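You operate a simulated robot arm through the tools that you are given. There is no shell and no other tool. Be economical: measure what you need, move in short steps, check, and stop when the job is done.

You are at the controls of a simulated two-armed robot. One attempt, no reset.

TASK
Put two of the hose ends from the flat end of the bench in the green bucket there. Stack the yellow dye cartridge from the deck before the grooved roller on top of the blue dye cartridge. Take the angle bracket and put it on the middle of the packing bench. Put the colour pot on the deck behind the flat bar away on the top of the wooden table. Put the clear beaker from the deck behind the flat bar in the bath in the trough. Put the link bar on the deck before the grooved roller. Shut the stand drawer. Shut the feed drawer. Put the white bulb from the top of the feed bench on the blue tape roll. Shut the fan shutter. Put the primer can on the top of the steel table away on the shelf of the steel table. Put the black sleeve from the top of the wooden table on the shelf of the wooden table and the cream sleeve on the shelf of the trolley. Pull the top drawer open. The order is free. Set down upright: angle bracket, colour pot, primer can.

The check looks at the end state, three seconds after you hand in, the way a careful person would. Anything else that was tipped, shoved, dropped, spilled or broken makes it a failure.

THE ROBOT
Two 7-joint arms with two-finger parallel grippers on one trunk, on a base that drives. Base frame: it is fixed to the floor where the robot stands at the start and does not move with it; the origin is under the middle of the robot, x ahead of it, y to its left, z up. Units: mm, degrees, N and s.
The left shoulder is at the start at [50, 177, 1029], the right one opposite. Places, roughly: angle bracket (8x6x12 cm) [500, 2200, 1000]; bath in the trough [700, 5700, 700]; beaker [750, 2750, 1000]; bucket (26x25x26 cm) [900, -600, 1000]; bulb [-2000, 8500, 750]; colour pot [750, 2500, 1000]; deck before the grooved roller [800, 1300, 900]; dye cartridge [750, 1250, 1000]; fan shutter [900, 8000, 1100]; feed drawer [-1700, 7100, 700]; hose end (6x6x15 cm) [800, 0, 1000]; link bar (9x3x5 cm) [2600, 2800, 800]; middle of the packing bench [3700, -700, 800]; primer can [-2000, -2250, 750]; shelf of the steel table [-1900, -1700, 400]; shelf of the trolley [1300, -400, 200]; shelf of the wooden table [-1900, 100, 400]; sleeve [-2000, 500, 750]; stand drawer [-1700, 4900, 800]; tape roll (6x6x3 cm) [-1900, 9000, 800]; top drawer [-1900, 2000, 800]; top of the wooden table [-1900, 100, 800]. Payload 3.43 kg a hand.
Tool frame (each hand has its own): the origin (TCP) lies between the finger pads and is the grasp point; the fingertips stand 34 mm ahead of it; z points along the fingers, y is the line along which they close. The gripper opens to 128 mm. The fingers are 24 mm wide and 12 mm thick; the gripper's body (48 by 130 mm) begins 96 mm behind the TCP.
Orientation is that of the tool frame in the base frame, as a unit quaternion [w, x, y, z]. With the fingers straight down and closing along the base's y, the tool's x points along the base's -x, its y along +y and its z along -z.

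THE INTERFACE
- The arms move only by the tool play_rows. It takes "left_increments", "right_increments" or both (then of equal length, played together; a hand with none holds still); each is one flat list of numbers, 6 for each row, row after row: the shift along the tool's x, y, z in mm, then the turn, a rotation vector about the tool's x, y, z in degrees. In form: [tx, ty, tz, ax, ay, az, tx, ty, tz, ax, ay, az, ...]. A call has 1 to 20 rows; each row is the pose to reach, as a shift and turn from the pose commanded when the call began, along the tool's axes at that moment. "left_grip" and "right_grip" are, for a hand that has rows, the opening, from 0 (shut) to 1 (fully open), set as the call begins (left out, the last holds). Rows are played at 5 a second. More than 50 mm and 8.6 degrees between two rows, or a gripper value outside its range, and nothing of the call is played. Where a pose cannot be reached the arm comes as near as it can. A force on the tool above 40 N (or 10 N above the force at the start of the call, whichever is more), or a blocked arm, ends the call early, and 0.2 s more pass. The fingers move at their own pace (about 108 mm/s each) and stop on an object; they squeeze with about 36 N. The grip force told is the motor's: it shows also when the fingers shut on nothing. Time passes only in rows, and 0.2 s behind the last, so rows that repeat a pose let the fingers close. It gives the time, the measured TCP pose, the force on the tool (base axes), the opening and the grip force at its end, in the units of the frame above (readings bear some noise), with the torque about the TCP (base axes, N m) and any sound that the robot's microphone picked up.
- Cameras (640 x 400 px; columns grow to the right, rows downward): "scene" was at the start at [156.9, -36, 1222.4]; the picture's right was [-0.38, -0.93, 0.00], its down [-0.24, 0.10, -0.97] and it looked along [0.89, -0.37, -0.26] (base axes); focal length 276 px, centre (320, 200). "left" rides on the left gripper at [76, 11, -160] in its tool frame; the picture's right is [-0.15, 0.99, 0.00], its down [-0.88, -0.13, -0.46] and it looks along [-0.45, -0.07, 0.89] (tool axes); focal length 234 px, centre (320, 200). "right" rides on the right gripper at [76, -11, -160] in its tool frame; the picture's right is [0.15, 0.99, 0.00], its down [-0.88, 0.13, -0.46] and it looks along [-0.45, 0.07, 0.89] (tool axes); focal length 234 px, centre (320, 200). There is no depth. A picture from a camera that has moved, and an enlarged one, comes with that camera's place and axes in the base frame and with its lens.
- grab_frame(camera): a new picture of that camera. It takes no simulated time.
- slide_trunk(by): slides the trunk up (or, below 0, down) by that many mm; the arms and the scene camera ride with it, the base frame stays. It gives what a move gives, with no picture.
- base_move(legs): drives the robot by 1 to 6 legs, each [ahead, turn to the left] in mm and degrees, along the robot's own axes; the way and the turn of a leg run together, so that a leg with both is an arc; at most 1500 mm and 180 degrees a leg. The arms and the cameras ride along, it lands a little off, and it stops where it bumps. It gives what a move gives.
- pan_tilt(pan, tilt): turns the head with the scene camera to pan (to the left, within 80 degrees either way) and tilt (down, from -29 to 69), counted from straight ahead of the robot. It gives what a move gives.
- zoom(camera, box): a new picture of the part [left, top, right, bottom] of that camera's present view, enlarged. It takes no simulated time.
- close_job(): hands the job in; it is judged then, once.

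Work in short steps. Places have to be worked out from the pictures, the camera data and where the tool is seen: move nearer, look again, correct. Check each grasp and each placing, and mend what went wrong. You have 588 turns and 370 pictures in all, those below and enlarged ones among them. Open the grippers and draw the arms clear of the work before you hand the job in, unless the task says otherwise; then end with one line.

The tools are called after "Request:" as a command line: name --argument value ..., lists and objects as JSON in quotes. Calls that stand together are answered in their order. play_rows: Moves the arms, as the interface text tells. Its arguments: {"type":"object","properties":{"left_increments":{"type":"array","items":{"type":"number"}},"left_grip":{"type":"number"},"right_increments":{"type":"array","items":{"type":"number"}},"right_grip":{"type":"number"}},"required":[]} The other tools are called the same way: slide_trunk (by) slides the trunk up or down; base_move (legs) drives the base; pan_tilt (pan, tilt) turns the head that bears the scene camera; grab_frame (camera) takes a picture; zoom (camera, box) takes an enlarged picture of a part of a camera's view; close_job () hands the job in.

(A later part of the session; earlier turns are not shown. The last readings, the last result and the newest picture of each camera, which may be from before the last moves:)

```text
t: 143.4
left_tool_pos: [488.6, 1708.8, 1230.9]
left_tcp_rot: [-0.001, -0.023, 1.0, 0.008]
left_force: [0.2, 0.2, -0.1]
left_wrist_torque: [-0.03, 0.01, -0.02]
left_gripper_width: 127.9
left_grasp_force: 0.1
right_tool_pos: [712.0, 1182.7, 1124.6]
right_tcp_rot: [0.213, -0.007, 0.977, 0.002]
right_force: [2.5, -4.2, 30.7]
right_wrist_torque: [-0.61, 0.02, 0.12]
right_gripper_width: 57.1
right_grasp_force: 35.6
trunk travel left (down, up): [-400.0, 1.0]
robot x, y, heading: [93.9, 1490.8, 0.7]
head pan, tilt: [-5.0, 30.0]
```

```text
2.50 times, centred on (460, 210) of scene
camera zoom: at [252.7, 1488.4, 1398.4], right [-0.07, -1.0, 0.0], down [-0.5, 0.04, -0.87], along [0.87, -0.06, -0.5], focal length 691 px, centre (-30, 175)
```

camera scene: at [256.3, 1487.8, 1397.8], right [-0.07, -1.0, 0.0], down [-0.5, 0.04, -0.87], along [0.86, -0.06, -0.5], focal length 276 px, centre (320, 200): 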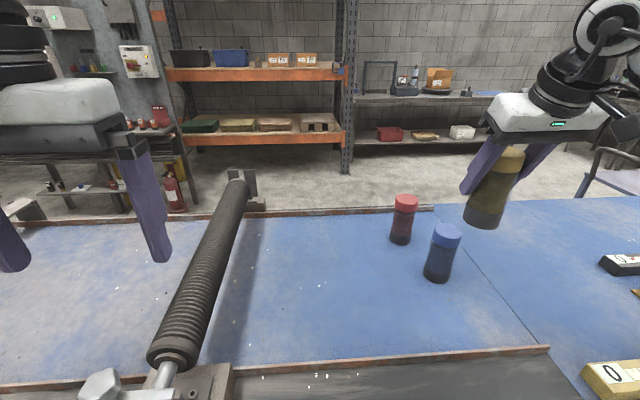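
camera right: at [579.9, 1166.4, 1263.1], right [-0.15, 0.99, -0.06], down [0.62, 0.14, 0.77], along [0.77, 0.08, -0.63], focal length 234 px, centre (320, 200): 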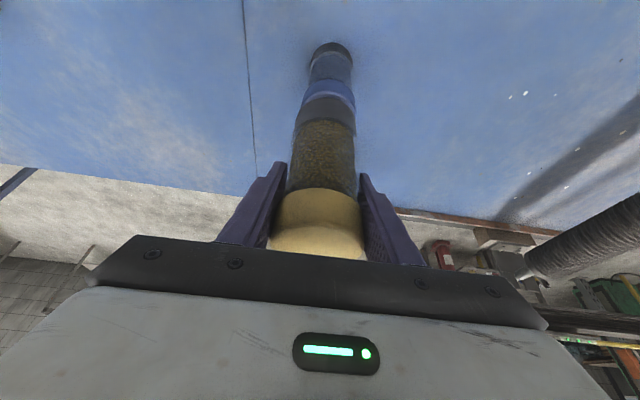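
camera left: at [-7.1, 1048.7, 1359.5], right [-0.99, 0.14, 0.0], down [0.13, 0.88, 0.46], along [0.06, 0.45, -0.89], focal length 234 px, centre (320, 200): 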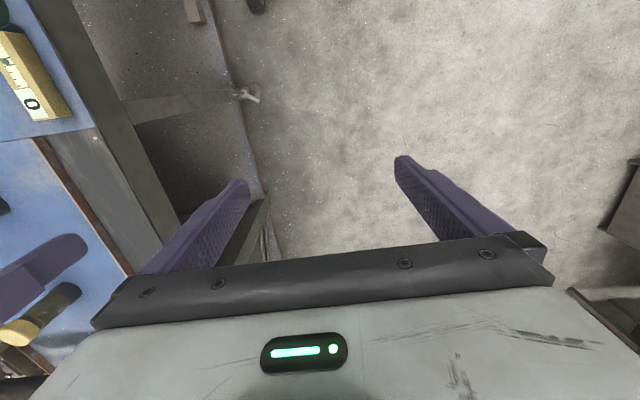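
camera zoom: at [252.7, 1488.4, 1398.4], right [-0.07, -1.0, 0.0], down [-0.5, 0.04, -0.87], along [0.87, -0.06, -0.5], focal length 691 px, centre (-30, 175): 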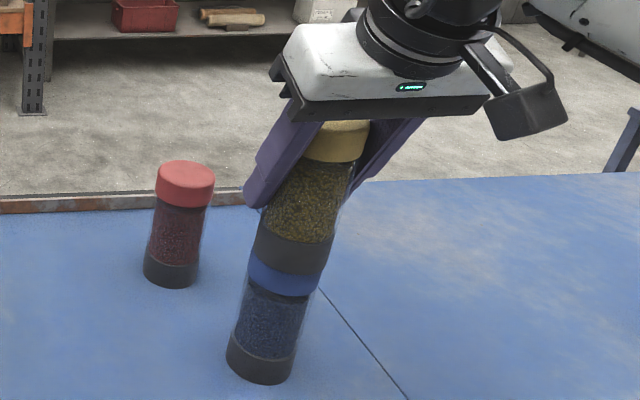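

Seated (30 N press). I relieve the pressure by 10 mm of command and open slightly.

Request:
play_rows --right_increments '[-2, 0, -4.6, 0, 0, 0, -4, 0, -9.6, 0, 0, 0]'

Request:
play_rows --right_increments '[0, 0, 0, 0, 0, 0, 0, 0, 0, 0, 0, 0]' --right_grip 0.62

Request:
zoom --camera "scene" --box '[380, 130, 540, 290]'

```text
t: 144.0
left_tool_pos: [489.3, 1707.6, 1230.1]
left_tcp_rot: [-0.001, -0.022, 1.0, 0.009]
left_force: [0.4, -0.7, 0.0]
left_wrist_torque: [0.01, 0.02, 0.0]
left_gripper_width: 128.0
left_grasp_force: 0.2
right_tool_pos: [710.7, 1183.5, 1124.9]
right_tcp_rot: [0.202, -0.008, 0.979, 0.0]
right_force: [1.7, 1.6, 4.6]
right_wrist_torque: [0.19, -0.27, 0.02]
right_gripper_width: 56.7
right_grasp_force: 36.2
trunk travel left (down, up): [-400.0, 1.0]
robot x, y, heading: [94.4, 1490.3, 0.7]
head pan, tilt: [-5.0, 30.0]
```

```text
t: 144.6
left_tool_pos: [489.9, 1707.9, 1229.6]
left_tcp_rot: [-0.003, -0.023, 1.0, 0.008]
left_force: [-0.8, 0.6, -0.9]
left_wrist_torque: [0.02, 0.02, 0.01]
left_gripper_width: 128.2
left_grasp_force: 0.1
right_tool_pos: [712.1, 1181.2, 1126.3]
right_tcp_rot: [0.205, -0.008, 0.979, 0.001]
right_force: [-1.3, 0.6, -0.2]
right_wrist_torque: [-0.02, -0.02, -0.01]
right_gripper_width: 79.6
right_grasp_force: 0.1
trunk travel left (down, up): [-400.0, 1.0]
robot x, y, heading: [95.8, 1494.8, 0.8]
head pan, tilt: [-5.0, 30.0]
```

```text
2.50 times, centred on (460, 210) of scene
camera zoom: at [255.9, 1487.1, 1397.8], right [-0.07, -1.0, 0.0], down [-0.5, 0.04, -0.87], along [0.86, -0.06, -0.5], focal length 691 px, centre (-30, 175)
```

zoom: 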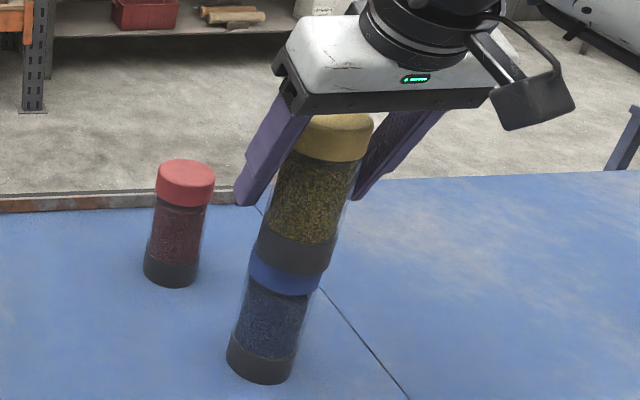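

Yellow stands on blue. I withdraw along the tool axis and check again.

Request:
play_rows --right_increments '[0, 0, -40, 0, 0, 0, 0, 0, -80, 0, 0, 0, 0, 0, -120, 0, 0, 0, 30, 0, -150, 0, 0, 0]'

Request:
zoom --camera "scene" --box '[380, 130, 540, 290]'

```text
t: 145.6
left_tool_pos: [489.3, 1706.6, 1228.9]
left_tcp_rot: [-0.001, -0.023, 1.0, 0.008]
left_force: [0.2, -0.6, 0.6]
left_wrist_torque: [0.02, -0.04, -0.01]
left_gripper_width: 128.0
left_grasp_force: 0.1
right_tool_pos: [621.0, 1178.1, 1253.2]
right_tcp_rot: [0.205, -0.008, 0.979, 0.001]
right_force: [-0.2, -0.3, 0.0]
right_wrist_torque: [-0.01, -0.01, -0.04]
right_gripper_width: 79.6
right_grasp_force: 0.1
trunk travel left (down, up): [-400.0, 1.0]
robot x, y, heading: [94.3, 1491.4, 0.8]
head pan, tilt: [-5.0, 30.0]
```

```text
2.50 times, centred on (460, 210) of scene
camera zoom: at [254.8, 1486.5, 1398.1], right [-0.07, -1.0, 0.0], down [-0.5, 0.04, -0.87], along [0.86, -0.06, -0.5], focal length 691 px, centre (-30, 175)
```

zoom: 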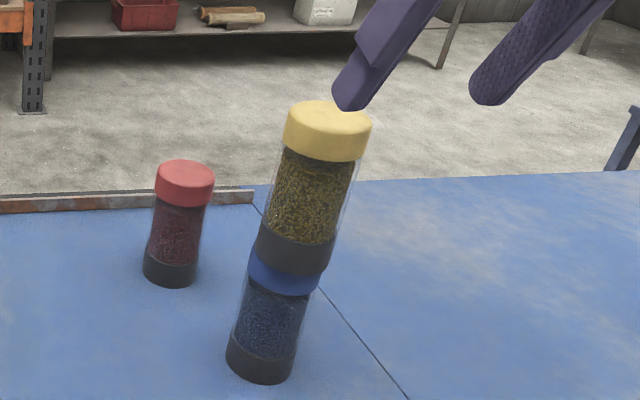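

Task 2 done. I go on to y≈2450 for the bracket, pot and beaker.

Request:
base_move --legs '[[-200, 0], [0, 89], [1000, 0], [0, -90]]'

Request:
pan_tilt --pan 0 --tilt 25

Request:
grab_frame --camera "scene"

```text
t: 159.6
left_tool_pos: [326.1, 2690.5, 1229.9]
left_tcp_rot: [-0.002, 0.003, 1.0, 0.009]
left_force: [0.5, -0.7, 0.6]
left_wrist_torque: [-0.01, 0.01, -0.01]
left_gripper_width: 127.8
left_grasp_force: 0.1
right_tool_pos: [431.5, 2157.6, 1251.7]
right_tcp_rot: [0.205, 0.017, 0.979, -0.005]
right_force: [0.3, -0.3, -0.2]
right_wrist_torque: [0.0, 0.02, 0.03]
right_gripper_width: 79.3
right_grasp_force: 0.1
trunk travel left (down, up): [-400.0, 1.0]
robot x, y, heading: [-82.8, 2498.5, -2.0]
head pan, tilt: [-5.0, 30.0]
```

```text
t: 160.2
left_tool_pos: [326.4, 2692.2, 1229.8]
left_tcp_rot: [-0.001, 0.003, 1.0, 0.009]
left_force: [0.1, 0.3, 0.0]
left_wrist_torque: [-0.04, -0.05, 0.01]
left_gripper_width: 128.2
left_grasp_force: 0.0
right_tool_pos: [431.9, 2158.1, 1252.0]
right_tcp_rot: [0.205, 0.017, 0.979, -0.005]
right_force: [-0.5, 0.6, -0.7]
right_wrist_torque: [-0.01, -0.02, 0.01]
right_gripper_width: 79.5
right_grasp_force: 0.1
trunk travel left (down, up): [-400.0, 1.0]
robot x, y, heading: [-81.8, 2498.8, -2.1]
head pan, tilt: [0.0, 25.0]
```

```text
312 pictures are left
camera scene: at [83.4, 2491.8, 1405.8], right [-0.04, -1.0, 0.0], down [-0.42, 0.02, -0.91], along [0.91, -0.03, -0.42], focal length 276 px, centre (320, 200)
```

scene: 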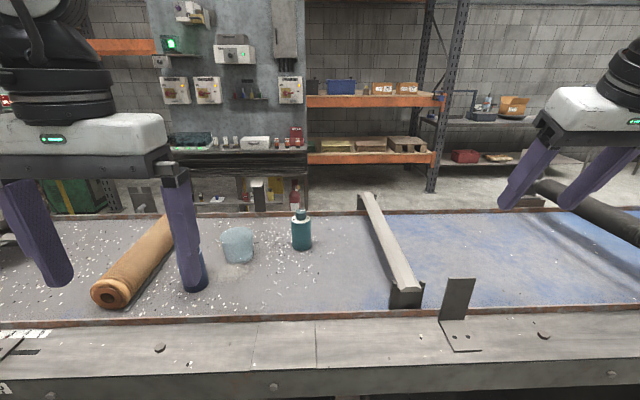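

I zoom on the three vessels to identify pot and beaker.

Request:
play_rows --left_increments '[40, 40, -10, 0, 0, 0, 60, 80, -20, 0, 0, 0, 60, 120, -20, 0, 0, 0]'

Request:
zoom --camera "scene" --box '[80, 180, 500, 380]'

```text
refused: row 1 steps farther than a row can; nothing moved
```

```text
1.52 times, centred on (290, 280) of scene
camera zoom: at [83.4, 2491.8, 1405.8], right [-0.04, -1.0, 0.0], down [-0.42, 0.02, -0.91], along [0.91, -0.03, -0.42], focal length 421 px, centre (366, 78)
```

zoom: 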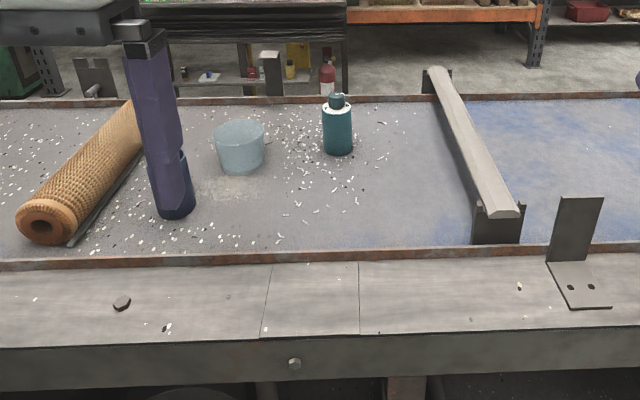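

I move the left hand aside to see the blue item.

Request:
play_rows --left_increments '[40, 20, -10, 0, 0, 0, 70, 60, -20, 0, 0, 0, 90, 100, -20, 0, 0, 0, 100, 145, -20, 0, 0, 0]'

Request:
zoom --camera "scene" --box '[80, 180, 500, 380]'

```text
refused: row 2 steps farther than a row can; nothing moved
```

```text
1.52 times, centred on (290, 280) of scene
camera zoom: at [83.4, 2491.8, 1405.8], right [-0.04, -1.0, 0.0], down [-0.42, 0.02, -0.91], along [0.91, -0.03, -0.42], focal length 421 px, centre (366, 78)
```

zoom: 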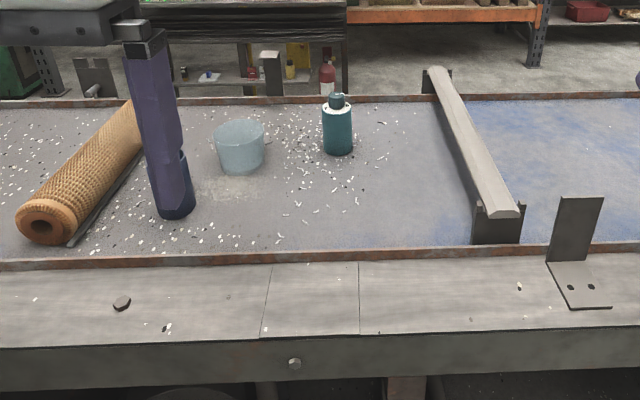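

Steps must stay under 50 mm; again with smaller ones.

Request:
play_rows --left_increments '[25, 35, -10, 0, 0, 0, 50, 70, -20, 0, 0, 0, 70, 110, -20, 0, 0, 0, 85, 145, -20, 0, 0, 0]'

Request:
zoom --camera "scene" --box '[80, 180, 500, 380]'

```text
t: 161.2
left_tool_pos: [243.8, 2838.5, 1255.0]
left_tcp_rot: [-0.001, 0.004, 1.0, 0.008]
left_force: [-0.1, 0.4, -0.8]
left_wrist_torque: [-0.02, -0.03, -0.04]
left_gripper_width: 128.0
left_grasp_force: 0.0
right_tool_pos: [431.2, 2157.9, 1254.0]
right_tcp_rot: [0.206, 0.018, 0.978, -0.004]
right_force: [0.2, 1.1, 0.0]
right_wrist_torque: [-0.01, -0.01, 0.02]
right_gripper_width: 79.5
right_grasp_force: 0.0
trunk travel left (down, up): [-400.0, 1.0]
robot x, y, heading: [-81.2, 2498.4, -2.2]
head pan, tilt: [0.0, 25.0]
```

```text
1.52 times, centred on (290, 280) of scene
camera zoom: at [82.6, 2492.2, 1406.0], right [-0.04, -1.0, 0.0], down [-0.42, 0.02, -0.91], along [0.91, -0.03, -0.42], focal length 421 px, centre (366, 78)
```

zoom: 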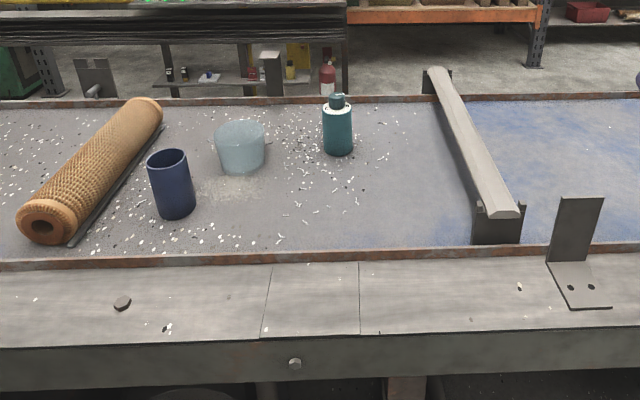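

Teal container = colour pot ≈(804,2528); beaker ≈(751,2710); blue cup stays. I'll take the beaker first with the right hand; moving to y≈2830, x≈90.

Request:
base_move --legs '[[0, 92], [340, 0], [0, -90], [170, 0]]'

Request:
grab_frame --camera "scene"

Request:
grab_frame --camera "right"

```text
t: 172.1
left_tool_pos: [426.9, 3160.3, 1255.7]
left_tcp_rot: [-0.003, 0.003, 1.0, 0.01]
left_force: [0.5, 0.7, -0.2]
left_wrist_torque: [0.0, 0.05, 0.01]
left_gripper_width: 128.0
left_grasp_force: 0.1
right_tool_pos: [613.8, 2480.2, 1251.9]
right_tcp_rot: [0.204, 0.017, 0.979, -0.005]
right_force: [-0.1, -0.7, -0.1]
right_wrist_torque: [0.05, 0.05, 0.03]
right_gripper_width: 79.2
right_grasp_force: 0.0
trunk travel left (down, up): [-400.0, 1.0]
robot x, y, heading: [104.1, 2820.4, -2.2]
head pan, tilt: [0.0, 25.0]
```

```text
308 pictures are left
camera scene: at [266.3, 2813.8, 1405.8], right [-0.04, -1.0, 0.0], down [-0.42, 0.02, -0.91], along [0.91, -0.03, -0.42], focal length 276 px, centre (320, 200)
```

scene: 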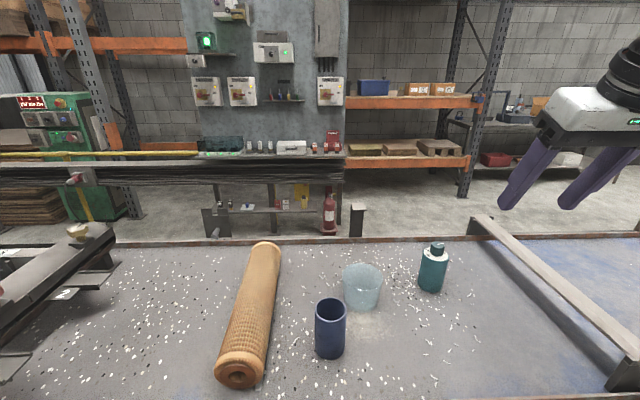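

```text
307 pictures are left
camera right: at [480.8, 2473.2, 1367.0], right [-0.1, 0.99, -0.06], down [0.63, 0.11, 0.77], along [0.77, 0.04, -0.63], focal length 234 px, centre (320, 200)
```

right: 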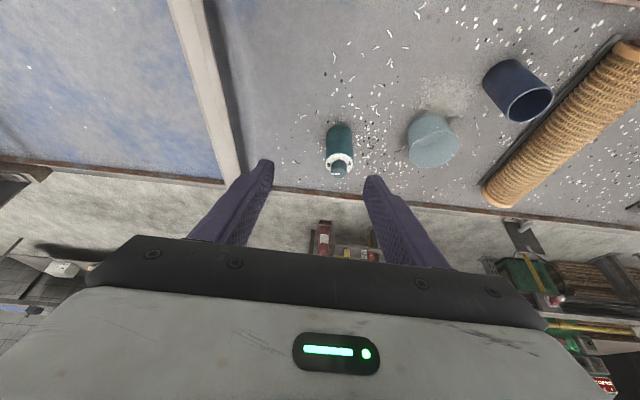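

Beaker rim ≈(754,2707,983), ~85 mm wide. I bring the opened right hand over it: lateral, then descend to pre-grasp.

Request:
play_rows --right_increments '[0, 46, 0, 0, 0, 0, 0, 92, 0, 0, 0, 0, 0, 138, 0, 0, 0, 0, 0, 184, 0, 0, 0, 0, 0, 230, 0, 0, 0, 0, 0, 230, 44, 0, 0, 0, 0, 230, 88, 0, 0, 0, 0, 230, 132, 0, 0, 0, 0, 230, 176, 0, 0, 0, -1, 230, 216, 0, 0, 0, -1, 230, 216, 0, 0, 0]' --right_grip 1

Request:
grab_frame --camera "right"

```text
t: 174.5
left_tool_pos: [427.4, 3159.8, 1255.7]
left_tcp_rot: [-0.002, 0.004, 1.0, 0.008]
left_force: [0.7, 0.1, -0.2]
left_wrist_torque: [-0.01, -0.02, -0.01]
left_gripper_width: 128.2
left_grasp_force: 0.1
right_tool_pos: [707.4, 2706.2, 1056.7]
right_tcp_rot: [0.206, 0.018, 0.978, -0.005]
right_force: [0.1, -0.2, 0.3]
right_wrist_torque: [0.0, -0.03, 0.05]
right_gripper_width: 128.1
right_grasp_force: 0.1
trunk travel left (down, up): [-400.0, 1.0]
robot x, y, heading: [98.0, 2820.3, -2.1]
head pan, tilt: [0.0, 25.0]
```

```text
306 pictures are left
camera right: at [573.8, 2699.4, 1171.2], right [-0.1, 0.99, -0.06], down [0.63, 0.11, 0.77], along [0.77, 0.04, -0.63], focal length 234 px, centre (320, 200)
```

right: 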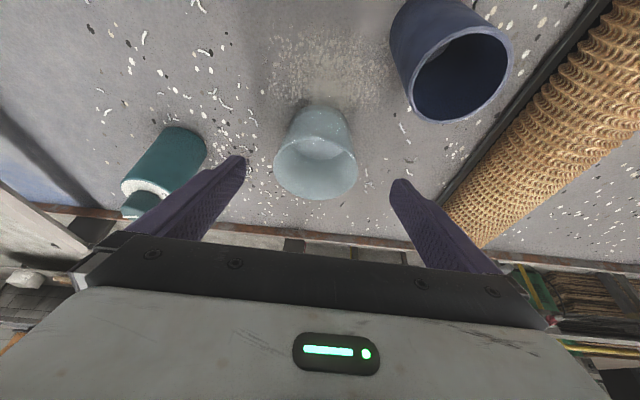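

Centred on the beaker (~90 mm). I go down and close gently.

Request:
play_rows --right_increments '[2, -1, 37, 0, 0, 0, 5, -2, 74, 0, 0, 0, 7, -4, 108, 0, 0, 0, 7, -4, 108, 0, 0, 0]' --right_grip 0.92

Request:
play_rows --right_increments '[0, 0, 0, 0, 0, 0, 0, 0, 0, 0, 0, 0, 0, 0, 0, 0, 0, 0, 0, 0, 0, 0, 0, 0]' --right_grip 0

Request:
grab_frame --camera "right"

```text
t: 175.5
left_tool_pos: [425.7, 3159.8, 1255.6]
left_tcp_rot: [-0.001, 0.003, 1.0, 0.008]
left_force: [-0.3, 0.2, -0.2]
left_wrist_torque: [0.0, -0.01, -0.01]
left_gripper_width: 127.9
left_grasp_force: 0.1
right_tool_pos: [742.8, 2701.1, 956.5]
right_tcp_rot: [0.209, 0.017, 0.978, -0.004]
right_force: [-5.9, -1.3, 14.9]
right_wrist_torque: [0.29, 0.14, 0.2]
right_gripper_width: 117.2
right_grasp_force: 0.0
trunk travel left (down, up): [-400.0, 1.0]
robot x, y, heading: [102.0, 2819.3, -2.1]
head pan, tilt: [0.0, 25.0]
```

```text
t: 176.5
left_tool_pos: [424.9, 3160.5, 1254.8]
left_tcp_rot: [-0.002, 0.003, 1.0, 0.009]
left_force: [-0.3, 0.0, 0.2]
left_wrist_torque: [0.04, -0.01, 0.0]
left_gripper_width: 128.3
left_grasp_force: 0.0
right_tool_pos: [743.4, 2701.7, 955.8]
right_tcp_rot: [0.209, 0.017, 0.978, -0.004]
right_force: [0.3, 1.8, 22.0]
right_wrist_torque: [0.36, -0.1, 0.13]
right_gripper_width: 86.5
right_grasp_force: 36.1
trunk travel left (down, up): [-400.0, 1.0]
robot x, y, heading: [99.2, 2818.4, -2.1]
head pan, tilt: [0.0, 25.0]
```

```text
305 pictures are left
camera right: at [609.2, 2694.4, 1070.1], right [-0.1, 0.99, -0.06], down [0.62, 0.11, 0.78], along [0.78, 0.04, -0.63], focal length 234 px, centre (320, 200)
```

right: 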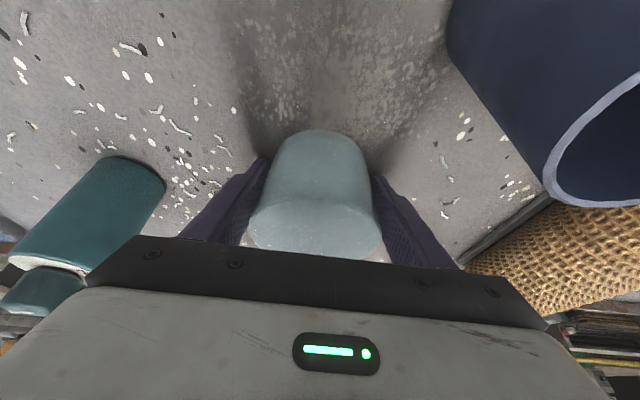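

Held at 86.5 mm (fingertips just touched the deck). I lift straight up and then back.

Request:
play_rows --right_increments '[-12, 0, -27, 0, 0, 0, -28, 0, -64, 0, 0, 0, -46, 0, -105, 0, 0, 0, -64, 0, -146, 0, 0, 0, -82, 0, -187, 0, 0, 0, -100, 0, -228, 0, 0, 0, -68, 0, -254, 0, 0, 0, -32, 0, -270, 0, 0, 0, 5, 0, -286, 0, 0, 0, 42, 0, -302, 0, 0, 0, 42, 0, -302, 0, 0, 0]'

Request:
grab_frame --camera "right"

Request:
grab_frame --camera "scene"

```text
t: 178.9
left_tool_pos: [427.4, 3159.7, 1255.3]
left_tcp_rot: [-0.001, 0.003, 1.0, 0.009]
left_force: [0.0, 0.4, 0.6]
left_wrist_torque: [0.01, 0.07, 0.03]
left_gripper_width: 128.1
left_grasp_force: 0.0
right_tool_pos: [584.4, 2707.5, 1208.2]
right_tcp_rot: [0.205, 0.017, 0.979, -0.005]
right_force: [0.3, -0.2, -1.6]
right_wrist_torque: [0.01, 0.03, 0.02]
right_gripper_width: 86.4
right_grasp_force: 36.2
trunk travel left (down, up): [-400.0, 1.0]
robot x, y, heading: [101.6, 2821.6, -1.8]
head pan, tilt: [0.0, 25.0]
```

```text
304 pictures are left
camera right: at [450.8, 2699.4, 1324.4], right [-0.1, 0.99, -0.06], down [0.63, 0.11, 0.77], along [0.77, 0.04, -0.63], focal length 234 px, centre (320, 200)
```

right: 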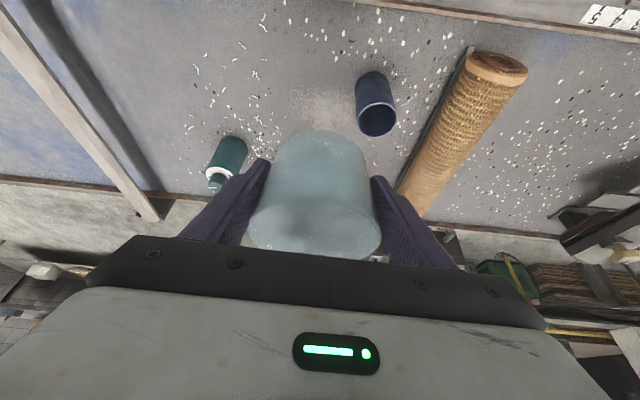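

```text
303 pictures are left
camera scene: at [266.0, 2813.9, 1405.8], right [-0.04, -1.0, 0.0], down [-0.42, 0.02, -0.91], along [0.91, -0.03, -0.42], focal length 276 px, centre (320, 200)
```

scene: 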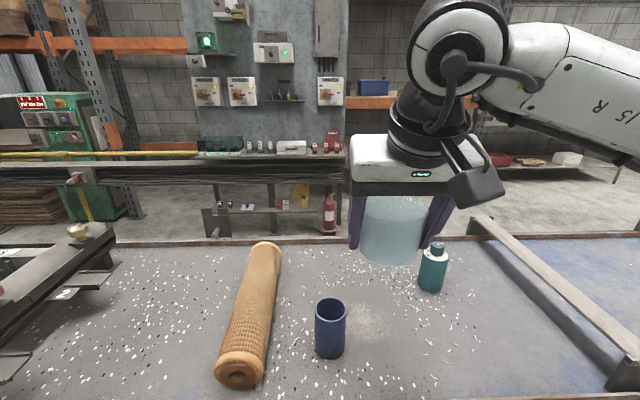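

Beaker is held well. I back out to x≈-250, turn toward +y and look ahead before driving.

Request:
base_move --legs '[[-380, 0], [0, 92]]'

Request:
grab_frame --camera "scene"

```text
t: 185.2
left_tool_pos: [-614.0, 3159.8, 1255.2]
left_tcp_rot: [-0.007, -0.706, 0.708, 0.005]
left_force: [0.8, 1.0, -0.1]
left_wrist_torque: [0.01, -0.02, 0.0]
left_gripper_width: 128.1
left_grasp_force: 0.0
right_tool_pos: [-160.8, 3317.3, 1209.7]
right_tcp_rot: [0.149, -0.681, 0.703, 0.142]
right_force: [-0.1, 0.2, -1.9]
right_wrist_torque: [-0.03, 0.07, 0.0]
right_gripper_width: 86.2
right_grasp_force: 36.1
trunk travel left (down, up): [-400.0, 1.0]
robot x, y, heading: [-274.1, 2836.0, 88.1]
head pan, tilt: [0.0, 25.0]
```

```text
302 pictures are left
camera scene: at [-268.0, 2996.9, 1405.9], right [1.0, -0.03, 0.0], down [-0.01, -0.42, -0.91], along [0.03, 0.91, -0.42], focal length 276 px, centre (320, 200)
```

scene: 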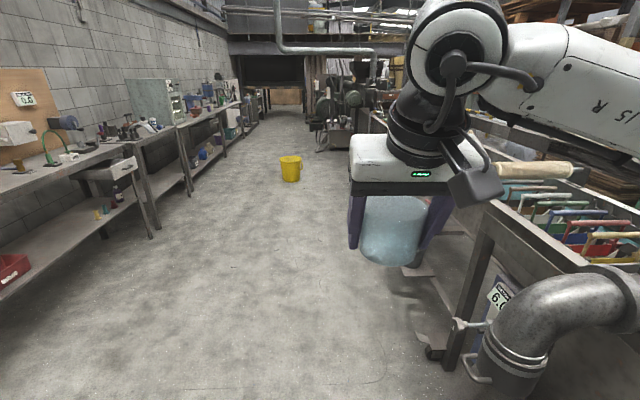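

Free lane; I drive on to y≈5700.

Request:
base_move --legs '[[0, 2.5], [1400, 0], [1400, 0]]'

Request:
pan_tilt --pan -70 --tilt 30

Request:
grab_frame --camera "scene"

```text
t: 199.0
left_tool_pos: [-593.8, 5919.7, 1255.3]
left_tcp_rot: [0.007, 0.708, -0.706, -0.005]
left_force: [0.2, 0.3, -0.4]
left_wrist_torque: [-0.01, 0.01, -0.01]
left_gripper_width: 128.2
left_grasp_force: 0.0
right_tool_pos: [-141.0, 6080.7, 1208.6]
right_tcp_rot: [0.148, -0.683, 0.701, 0.143]
right_force: [0.2, 0.0, -1.5]
right_wrist_torque: [-0.06, -0.03, -0.04]
right_gripper_width: 85.9
right_grasp_force: 35.8
trunk travel left (down, up): [-400.0, 1.0]
robot x, y, heading: [-249.5, 5600.5, 88.2]
head pan, tilt: [0.0, 25.0]
```

```text
t: 200.4
left_tool_pos: [-593.6, 5919.6, 1254.9]
left_tcp_rot: [0.008, 0.708, -0.706, -0.004]
left_force: [-0.4, -0.4, 0.5]
left_wrist_torque: [-0.01, -0.01, 0.02]
left_gripper_width: 128.1
left_grasp_force: 0.1
right_tool_pos: [-141.2, 6079.9, 1209.4]
right_tcp_rot: [0.147, -0.683, 0.701, 0.143]
right_force: [-0.8, 1.2, -1.2]
right_wrist_torque: [-0.01, 0.0, 0.0]
right_gripper_width: 85.9
right_grasp_force: 36.4
trunk travel left (down, up): [-400.0, 1.0]
robot x, y, heading: [-252.2, 5598.4, 88.0]
head pan, tilt: [-70.0, 30.0]
```

```text
301 pictures are left
camera scene: at [-163.3, 5696.8, 1397.9], right [0.32, -0.95, 0.0], down [-0.47, -0.16, -0.87], along [0.82, 0.27, -0.5], focal length 276 px, centre (320, 200)
```

scene: 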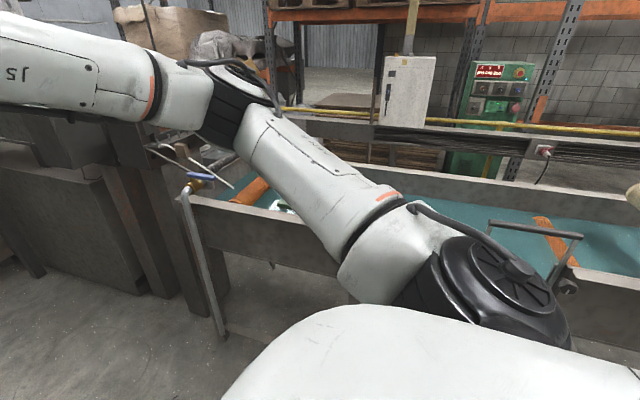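

I turn to face the trough and look.

Request:
base_move --legs '[[0, -88]]'

Request:
pan_tilt --pan 0 --tilt 25

Request:
grab_frame --camera "scene"

```text
t: 204.5
left_tool_pos: [58.3, 5950.7, 1255.9]
left_tcp_rot: [-0.002, -0.017, 1.0, 0.009]
left_force: [0.4, -0.1, 0.7]
left_wrist_torque: [-0.01, 0.03, -0.02]
left_gripper_width: 128.1
left_grasp_force: 0.1
right_tool_pos: [233.7, 5503.3, 1210.0]
right_tcp_rot: [0.205, -0.002, 0.979, 0.0]
right_force: [-0.4, 0.6, -1.1]
right_wrist_torque: [0.01, 0.04, 0.0]
right_gripper_width: 85.3
right_grasp_force: 36.0
trunk travel left (down, up): [-400.0, 1.0]
robot x, y, heading: [-252.0, 5602.5, 0.2]
head pan, tilt: [-70.0, 30.0]
```

```text
t: 205.9
left_tool_pos: [58.7, 5951.4, 1255.8]
left_tcp_rot: [-0.002, -0.017, 1.0, 0.009]
left_force: [-0.6, 0.2, -1.0]
left_wrist_torque: [-0.01, 0.02, 0.0]
left_gripper_width: 128.0
left_grasp_force: 0.2
right_tool_pos: [235.1, 5503.7, 1209.6]
right_tcp_rot: [0.206, -0.002, 0.979, 0.001]
right_force: [-0.1, 0.2, -1.9]
right_wrist_torque: [0.02, -0.02, -0.01]
right_gripper_width: 85.4
right_grasp_force: 36.0
trunk travel left (down, up): [-400.0, 1.0]
robot x, y, heading: [-252.2, 5601.0, 0.3]
head pan, tilt: [0.0, 25.0]
```

```text
300 pictures are left
camera scene: at [-88.9, 5598.5, 1405.8], right [0.0, -1.0, 0.0], down [-0.42, 0.0, -0.91], along [0.91, 0.0, -0.42], focal length 276 px, centre (320, 200)
```

scene: 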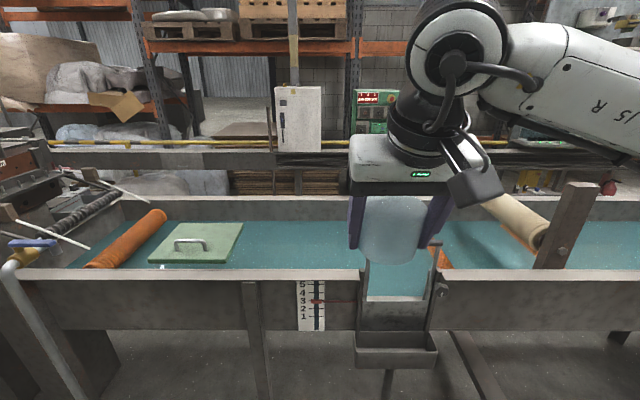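

The trough has a teal bath with a floating green lid and a weir. I drive closer and look down into it.

Request:
base_move --legs '[[330, 0]]'

Request:
pan_tilt --pan 10 --tilt 40

Request:
grab_frame --camera "scene"

Request:
grab_frame --camera "left"

```text
t: 208.1
left_tool_pos: [391.1, 5956.4, 1254.2]
left_tcp_rot: [-0.003, -0.023, 1.0, 0.009]
left_force: [0.3, 0.4, 0.2]
left_wrist_torque: [0.0, 0.02, -0.02]
left_gripper_width: 128.1
left_grasp_force: 0.1
right_tool_pos: [571.9, 5512.2, 1208.7]
right_tcp_rot: [0.205, -0.008, 0.979, 0.001]
right_force: [-0.8, -0.1, -1.5]
right_wrist_torque: [0.02, 0.01, 0.02]
right_gripper_width: 85.4
right_grasp_force: 36.1
trunk travel left (down, up): [-400.0, 1.0]
robot x, y, heading: [84.2, 5598.1, 0.4]
head pan, tilt: [0.0, 25.0]
```

```text
t: 208.9
left_tool_pos: [392.0, 5957.0, 1255.0]
left_tcp_rot: [-0.002, -0.022, 1.0, 0.009]
left_force: [0.4, -0.1, 0.6]
left_wrist_torque: [-0.01, -0.01, -0.04]
left_gripper_width: 128.0
left_grasp_force: 0.1
right_tool_pos: [571.1, 5510.8, 1209.0]
right_tcp_rot: [0.206, -0.008, 0.979, 0.002]
right_force: [-0.2, 0.5, -1.8]
right_wrist_torque: [0.0, -0.01, 0.04]
right_gripper_width: 85.5
right_grasp_force: 35.8
trunk travel left (down, up): [-400.0, 1.0]
robot x, y, heading: [86.3, 5598.1, 0.6]
head pan, tilt: [10.0, 40.0]
```

```text
299 pictures are left
camera scene: at [239.1, 5611.5, 1382.6], right [0.18, -0.98, 0.0], down [-0.63, -0.11, -0.77], along [0.75, 0.14, -0.64], focal length 276 px, centre (320, 200)
```

scene: 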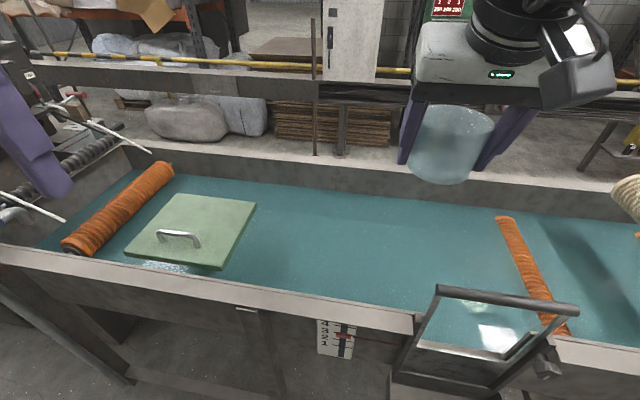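

```text
298 pictures are left
camera left: at [316.4, 5962.0, 1415.2], right [0.1, 0.99, 0.02], down [0.89, -0.1, 0.45], along [0.45, -0.03, -0.89], focal length 234 px, centre (320, 200)
```

left: 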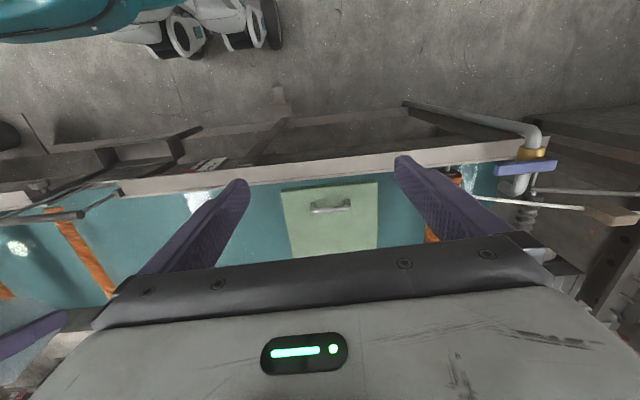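

The bath surface is around z≈870, free area around (720,5500). I bring the beaker over it and then look from the head camera.

Request:
play_rows --right_increments '[-37, -4, 22, 0, 0, 0, -75, -8, 45, 0, 0, 0, -112, -12, 68, 0, 0, 0, -112, -12, 115, 0, 0, 0, -102, -12, 138, 0, 0, 0, -85, -12, 176, 0, 0, 0, -68, -12, 214, 0, 0, 0, -51, -12, 252, 0, 0, 0, -51, -12, 252, 0, 0, 0]'

Request:
grab_frame --camera "scene"

Request:
grab_frame --camera "right"

```text
t: 210.9
left_tool_pos: [391.7, 5956.3, 1255.5]
left_tcp_rot: [-0.002, -0.021, 1.0, 0.008]
left_force: [1.0, -0.3, -0.5]
left_wrist_torque: [0.07, 0.08, 0.01]
left_gripper_width: 128.0
left_grasp_force: 0.0
right_tool_pos: [721.0, 5501.4, 998.4]
right_tcp_rot: [0.207, -0.007, 0.978, 0.0]
right_force: [-0.5, -0.7, -1.8]
right_wrist_torque: [0.1, -0.05, 0.02]
right_gripper_width: 85.5
right_grasp_force: 36.1
trunk travel left (down, up): [-400.0, 1.0]
robot x, y, heading: [87.8, 5598.6, -0.1]
head pan, tilt: [10.0, 40.0]
```

```text
297 pictures are left
camera scene: at [239.1, 5611.7, 1382.6], right [0.18, -0.98, 0.0], down [-0.63, -0.11, -0.77], along [0.75, 0.14, -0.64], focal length 276 px, centre (320, 200)
```

scene: 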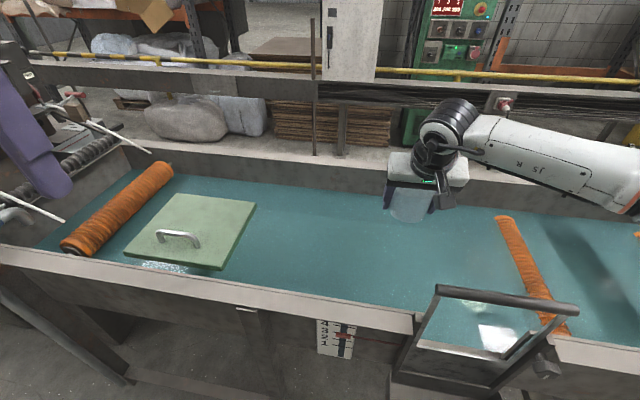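

```text
296 pictures are left
camera right: at [586.5, 5487.9, 1113.0], right [-0.15, 0.99, -0.06], down [0.62, 0.14, 0.77], along [0.77, 0.08, -0.63], focal length 234 px, centre (320, 200)
```

right: 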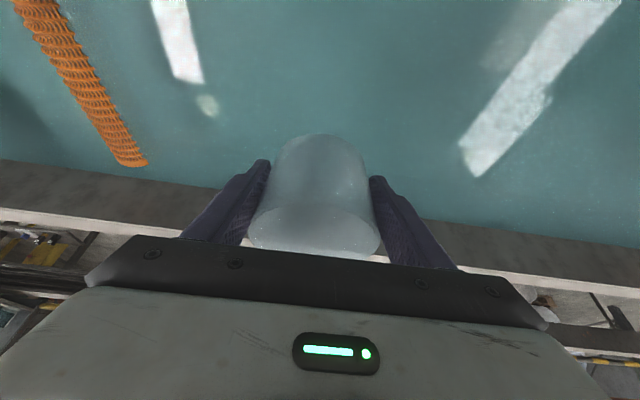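

I lower the beaker to the surface and watch forces.

Request:
play_rows --right_increments '[14, 0, 32, 0, 0, 0, 28, 0, 64, 0, 0, 0, 40, 0, 92, 0, 0, 0, 48, 0, 110, 0, 0, 0, 48, 0, 110, 0, 0, 0]'

Request:
grab_frame --camera "right"

Request:
zoom --camera "scene" --box '[300, 120, 540, 270]'

```text
t: 212.1
left_tool_pos: [393.9, 5953.0, 1255.3]
left_tcp_rot: [-0.002, -0.02, 1.0, 0.009]
left_force: [0.1, -0.1, -0.7]
left_wrist_torque: [0.0, 0.01, -0.02]
left_gripper_width: 128.1
left_grasp_force: 0.0
right_tool_pos: [716.2, 5501.3, 879.1]
right_tcp_rot: [0.206, -0.004, 0.979, 0.0]
right_force: [0.3, -0.1, -2.0]
right_wrist_torque: [0.01, 0.03, 0.02]
right_gripper_width: 85.3
right_grasp_force: 35.9
trunk travel left (down, up): [-400.0, 1.0]
robot x, y, heading: [83.4, 5594.7, 0.4]
head pan, tilt: [10.0, 40.0]
```

```text
295 pictures are left
camera right: at [584.8, 5488.2, 994.4], right [-0.14, 0.99, -0.06], down [0.62, 0.14, 0.77], along [0.77, 0.07, -0.63], focal length 234 px, centre (320, 200)
```

right: 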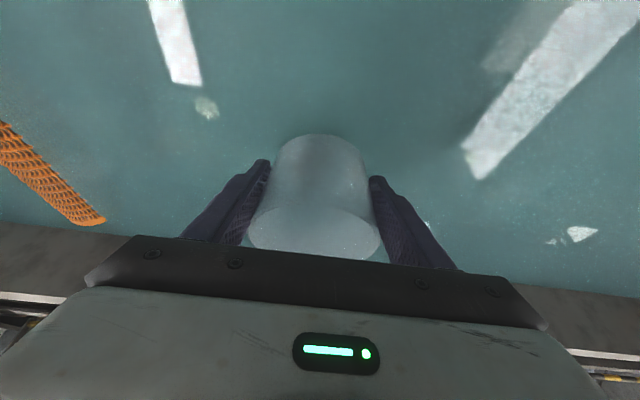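

```text
2.67 times, centred on (420, 195) of scene
camera zoom: at [239.1, 5612.2, 1382.5], right [0.18, -0.98, 0.0], down [-0.63, -0.11, -0.77], along [0.75, 0.14, -0.64], focal length 737 px, centre (53, 213)
```

zoom: 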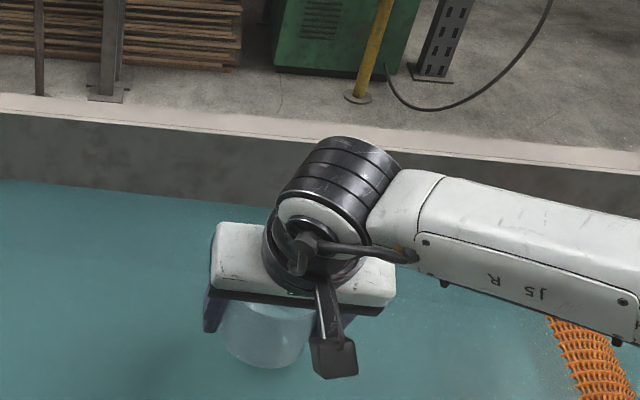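

Liquid level works out to ≈835. I lower on, watching for the bottom.

Request:
play_rows --right_increments '[8, 0, 18, 0, 0, 0, 16, 0, 36, 0, 0, 0, 24, 0, 55, 0, 0, 0, 32, 0, 73, 0, 0, 0, 40, 0, 92, 0, 0, 0, 40, 0, 92, 0, 0, 0]'

Request:
grab_frame --camera "right"

Request:
zoom --camera "scene" --box '[300, 120, 540, 270]'

```text
t: 213.5
left_tool_pos: [392.7, 5954.7, 1254.6]
left_tcp_rot: [-0.002, -0.02, 1.0, 0.008]
left_force: [0.1, 0.1, 0.0]
left_wrist_torque: [-0.04, -0.04, 0.0]
left_gripper_width: 127.9
left_grasp_force: 0.1
right_tool_pos: [722.3, 5499.1, 777.6]
right_tcp_rot: [0.206, -0.005, 0.978, 0.0]
right_force: [0.7, 1.2, -1.1]
right_wrist_torque: [-0.07, 0.05, 0.01]
right_gripper_width: 85.1
right_grasp_force: 35.8
trunk travel left (down, up): [-400.0, 1.0]
robot x, y, heading: [86.3, 5596.5, 0.3]
head pan, tilt: [10.0, 40.0]
```

```text
293 pictures are left
camera right: at [588.2, 5486.2, 893.7], right [-0.14, 0.99, -0.06], down [0.62, 0.14, 0.77], along [0.77, 0.07, -0.63], focal length 234 px, centre (320, 200)
```

right: 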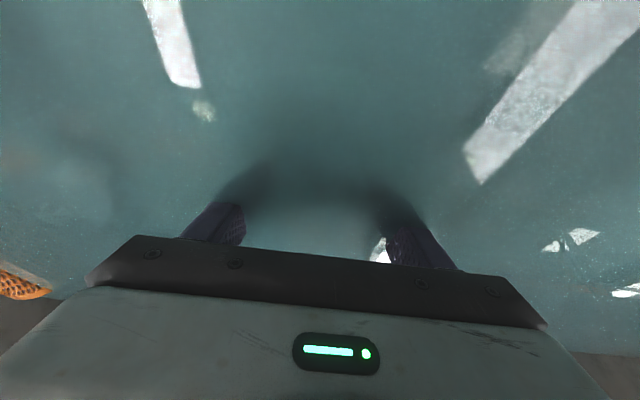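

```text
2.67 times, centred on (420, 195) of scene
camera zoom: at [239.1, 5611.9, 1382.5], right [0.18, -0.98, 0.0], down [-0.63, -0.11, -0.77], along [0.75, 0.14, -0.64], focal length 737 px, centre (53, 213)
```

zoom: 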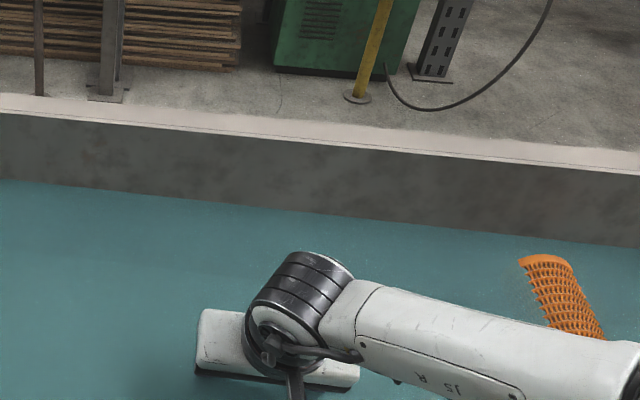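

The beaker is under the opaque surface with no bottom contact yet. I lower a bit further, slowly.

Request:
play_rows --right_increments '[4, 0, 9, 0, 0, 0, 8, 0, 18, 0, 0, 0, 12, 0, 27, 0, 0, 0, 16, 0, 36, 0, 0, 0, 20, 0, 46, 0, 0, 0, 24, 0, 55, 0, 0, 0, 24, 0, 55, 0, 0, 0]'

```text
t: 215.1
left_tool_pos: [393.9, 5949.1, 1256.6]
left_tcp_rot: [-0.002, -0.021, 1.0, 0.011]
left_force: [0.5, -0.3, -0.5]
left_wrist_torque: [0.0, 0.03, -0.02]
left_gripper_width: 128.0
left_grasp_force: 0.0
right_tool_pos: [738.6, 5482.2, 735.7]
right_tcp_rot: [0.221, 0.001, 0.975, -0.003]
right_force: [-6.3, -2.7, 16.6]
right_wrist_torque: [0.68, 0.19, 0.32]
right_gripper_width: 85.1
right_grasp_force: 35.4
trunk travel left (down, up): [-400.0, 1.0]
robot x, y, heading: [90.0, 5594.7, 0.2]
head pan, tilt: [10.0, 40.0]
```

Bottom reached (≈16 N). I relieve, open, then rise.

Request:
play_rows --right_increments '[-3, 0, -8, 0, 0, 0, -7, 0, -16, 0, 0, 0]'

Request:
play_rows --right_increments '[0, 0, 0, 0, 0, 0, 0, 0, 0, 0, 0, 0, 0, 0, 0, 0, 0, 0]' --right_grip 0.95

Request:
play_rows --right_increments '[0, 0, -20, 0, 0, 0, 0, 0, -50, 0, 0, 0, 0, 0, -95, 0, 0, 0, -15, 0, -140, 0, 0, 0, -35, 0, -185, 0, 0, 0, -55, 0, -230, 0, 0, 0, -75, 0, -274, 0, 0, 0, -95, 0, -318, 0, 0, 0]'

Request:
grab_frame --camera "right"

```text
t: 215.6
left_tool_pos: [394.9, 5954.1, 1253.1]
left_tcp_rot: [-0.002, -0.021, 1.0, 0.008]
left_force: [1.0, -0.1, 0.8]
left_wrist_torque: [0.0, 0.01, -0.01]
left_gripper_width: 127.9
left_grasp_force: 0.0
right_tool_pos: [729.2, 5493.4, 736.9]
right_tcp_rot: [0.215, -0.002, 0.977, 0.0]
right_force: [-1.4, -0.2, -1.3]
right_wrist_torque: [0.0, -0.03, 0.0]
right_gripper_width: 84.8
right_grasp_force: 35.9
trunk travel left (down, up): [-400.0, 1.0]
robot x, y, heading: [81.8, 5597.8, -0.2]
head pan, tilt: [10.0, 40.0]
stopped in row 2 (right hand): the force on the tool passed its limit (the readings are from after the stop); the commanded pose is now the measured one
```

```text
t: 216.4
left_tool_pos: [394.2, 5952.9, 1254.9]
left_tcp_rot: [-0.002, -0.02, 1.0, 0.008]
left_force: [0.4, 0.4, -0.1]
left_wrist_torque: [-0.02, 0.03, -0.01]
left_gripper_width: 127.9
left_grasp_force: 0.0
right_tool_pos: [726.7, 5490.9, 737.3]
right_tcp_rot: [0.214, -0.001, 0.977, -0.001]
right_force: [-0.4, -0.9, -0.3]
right_wrist_torque: [-0.04, -0.01, 0.02]
right_gripper_width: 121.5
right_grasp_force: 0.2
trunk travel left (down, up): [-400.0, 1.0]
robot x, y, heading: [85.2, 5595.8, 0.0]
head pan, tilt: [10.0, 40.0]
```

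```text
t: 218.2
left_tool_pos: [394.4, 5953.7, 1255.2]
left_tcp_rot: [-0.001, -0.019, 1.0, 0.007]
left_force: [0.0, -0.4, -0.2]
left_wrist_torque: [0.01, -0.03, 0.0]
left_gripper_width: 128.1
left_grasp_force: 0.1
right_tool_pos: [679.9, 5492.8, 1067.2]
right_tcp_rot: [0.214, -0.002, 0.977, -0.002]
right_force: [-0.6, -0.1, 0.1]
right_wrist_torque: [-0.01, 0.02, 0.0]
right_gripper_width: 121.7
right_grasp_force: 0.0
trunk travel left (down, up): [-400.0, 1.0]
robot x, y, heading: [85.5, 5595.6, -0.1]
head pan, tilt: [10.0, 40.0]
```

```text
291 pictures are left
camera right: at [545.1, 5481.0, 1180.5], right [-0.14, 0.99, -0.06], down [0.61, 0.14, 0.78], along [0.78, 0.07, -0.62], focal length 234 px, centre (320, 200)
```

right: 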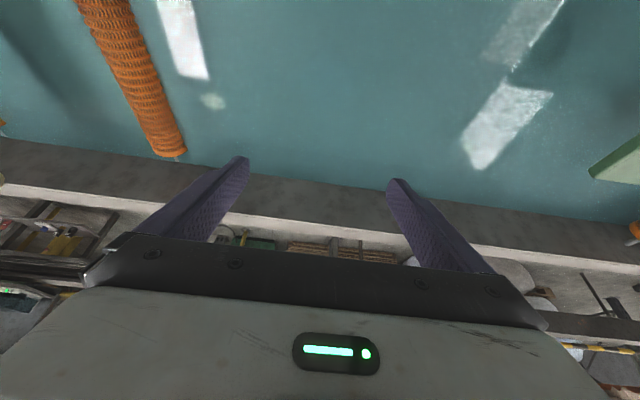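

The beaker is on the bath floor, hand is empty. I bring the right hand to neutral and head for the stand drawer at (-1700,4900).

Request:
play_rows --right_increments '[13, -24, -30, 0, 4, 0, 26, -48, -60, 0, 8, 0, 40, -72, -90, 0, 12, 0, 53, -96, -120, 0, 16, 0, 66, -120, -150, 0, 20, 0, 79, -143, -180, 0, 24.7, 0]'

Request:
base_move --legs '[[-700, 0], [0, 170]]'

Request:
pan_tilt --pan 20 --tilt 20

Request:
grab_frame --camera "scene"

```text
t: 219.6
left_tool_pos: [394.0, 5952.6, 1254.9]
left_tcp_rot: [-0.002, -0.02, 1.0, 0.009]
left_force: [-0.1, -0.2, -0.1]
left_wrist_torque: [0.01, 0.01, -0.01]
left_gripper_width: 128.1
left_grasp_force: 0.0
right_tool_pos: [534.7, 5350.8, 1196.5]
right_tcp_rot: [0.0, -0.002, 1.0, -0.002]
right_force: [-0.5, -0.2, 0.0]
right_wrist_torque: [0.03, -0.01, 0.0]
right_gripper_width: 121.6
right_grasp_force: 0.1
trunk travel left (down, up): [-400.0, 1.0]
robot x, y, heading: [84.0, 5595.4, 0.0]
head pan, tilt: [10.0, 40.0]
```

```text
t: 220.2
left_tool_pos: [394.3, 5953.7, 1254.5]
left_tcp_rot: [-0.002, -0.019, 1.0, 0.008]
left_force: [0.8, 0.8, -0.1]
left_wrist_torque: [0.0, 0.02, 0.02]
left_gripper_width: 127.8
left_grasp_force: 0.0
right_tool_pos: [533.9, 5352.5, 1198.5]
right_tcp_rot: [0.001, -0.002, 1.0, -0.001]
right_force: [0.0, 0.2, -0.1]
right_wrist_torque: [0.03, -0.05, 0.02]
right_gripper_width: 121.4
right_grasp_force: 0.1
trunk travel left (down, up): [-400.0, 1.0]
robot x, y, heading: [87.5, 5591.7, -0.1]
head pan, tilt: [10.0, 40.0]
stopped in leg 1: the robot was blocked; the commanded pose is now the measured one
```

```text
t: 221.1
left_tool_pos: [393.9, 5953.3, 1254.1]
left_tcp_rot: [-0.002, -0.019, 1.0, 0.009]
left_force: [-0.2, -0.6, 0.2]
left_wrist_torque: [0.02, 0.0, 0.01]
left_gripper_width: 128.2
left_grasp_force: 0.1
right_tool_pos: [533.8, 5351.8, 1197.4]
right_tcp_rot: [0.001, -0.002, 1.0, -0.001]
right_force: [-0.3, 0.8, 0.1]
right_wrist_torque: [0.0, 0.01, 0.0]
right_gripper_width: 121.5
right_grasp_force: 0.0
trunk travel left (down, up): [-400.0, 1.0]
robot x, y, heading: [81.7, 5591.8, -0.2]
head pan, tilt: [20.0, 20.0]
```

```text
290 pictures are left
camera scene: at [243.4, 5624.8, 1413.9], right [0.34, -0.94, 0.0], down [-0.32, -0.12, -0.94], along [0.88, 0.32, -0.34], focal length 276 px, centre (320, 200)
```

scene: 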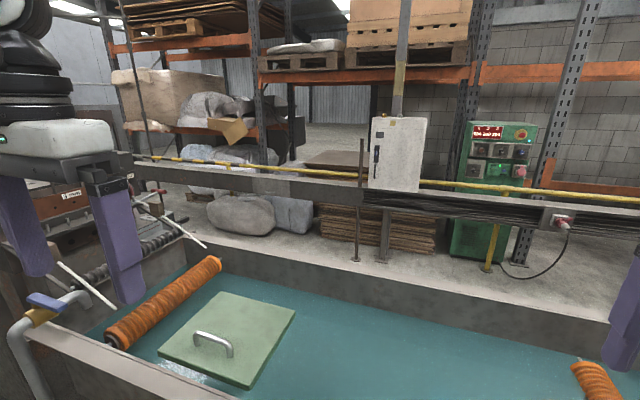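

Reversing was blocked at once; I try a shorter reverse to see.

Request:
base_move --legs '[[-100, 0]]'

```text
t: 222.2
left_tool_pos: [296.5, 5954.9, 1254.8]
left_tcp_rot: [-0.001, -0.021, 1.0, 0.009]
left_force: [-0.7, 0.3, -0.8]
left_wrist_torque: [-0.03, -0.01, 0.01]
left_gripper_width: 128.0
left_grasp_force: 0.0
right_tool_pos: [437.1, 5354.3, 1197.8]
right_tcp_rot: [0.0, -0.003, 1.0, -0.002]
right_force: [-0.2, 0.1, 0.2]
right_wrist_torque: [-0.03, -0.03, 0.01]
right_gripper_width: 121.4
right_grasp_force: 0.1
trunk travel left (down, up): [-400.0, 1.0]
robot x, y, heading: [-12.5, 5593.5, 0.3]
head pan, tilt: [20.0, 20.0]
```

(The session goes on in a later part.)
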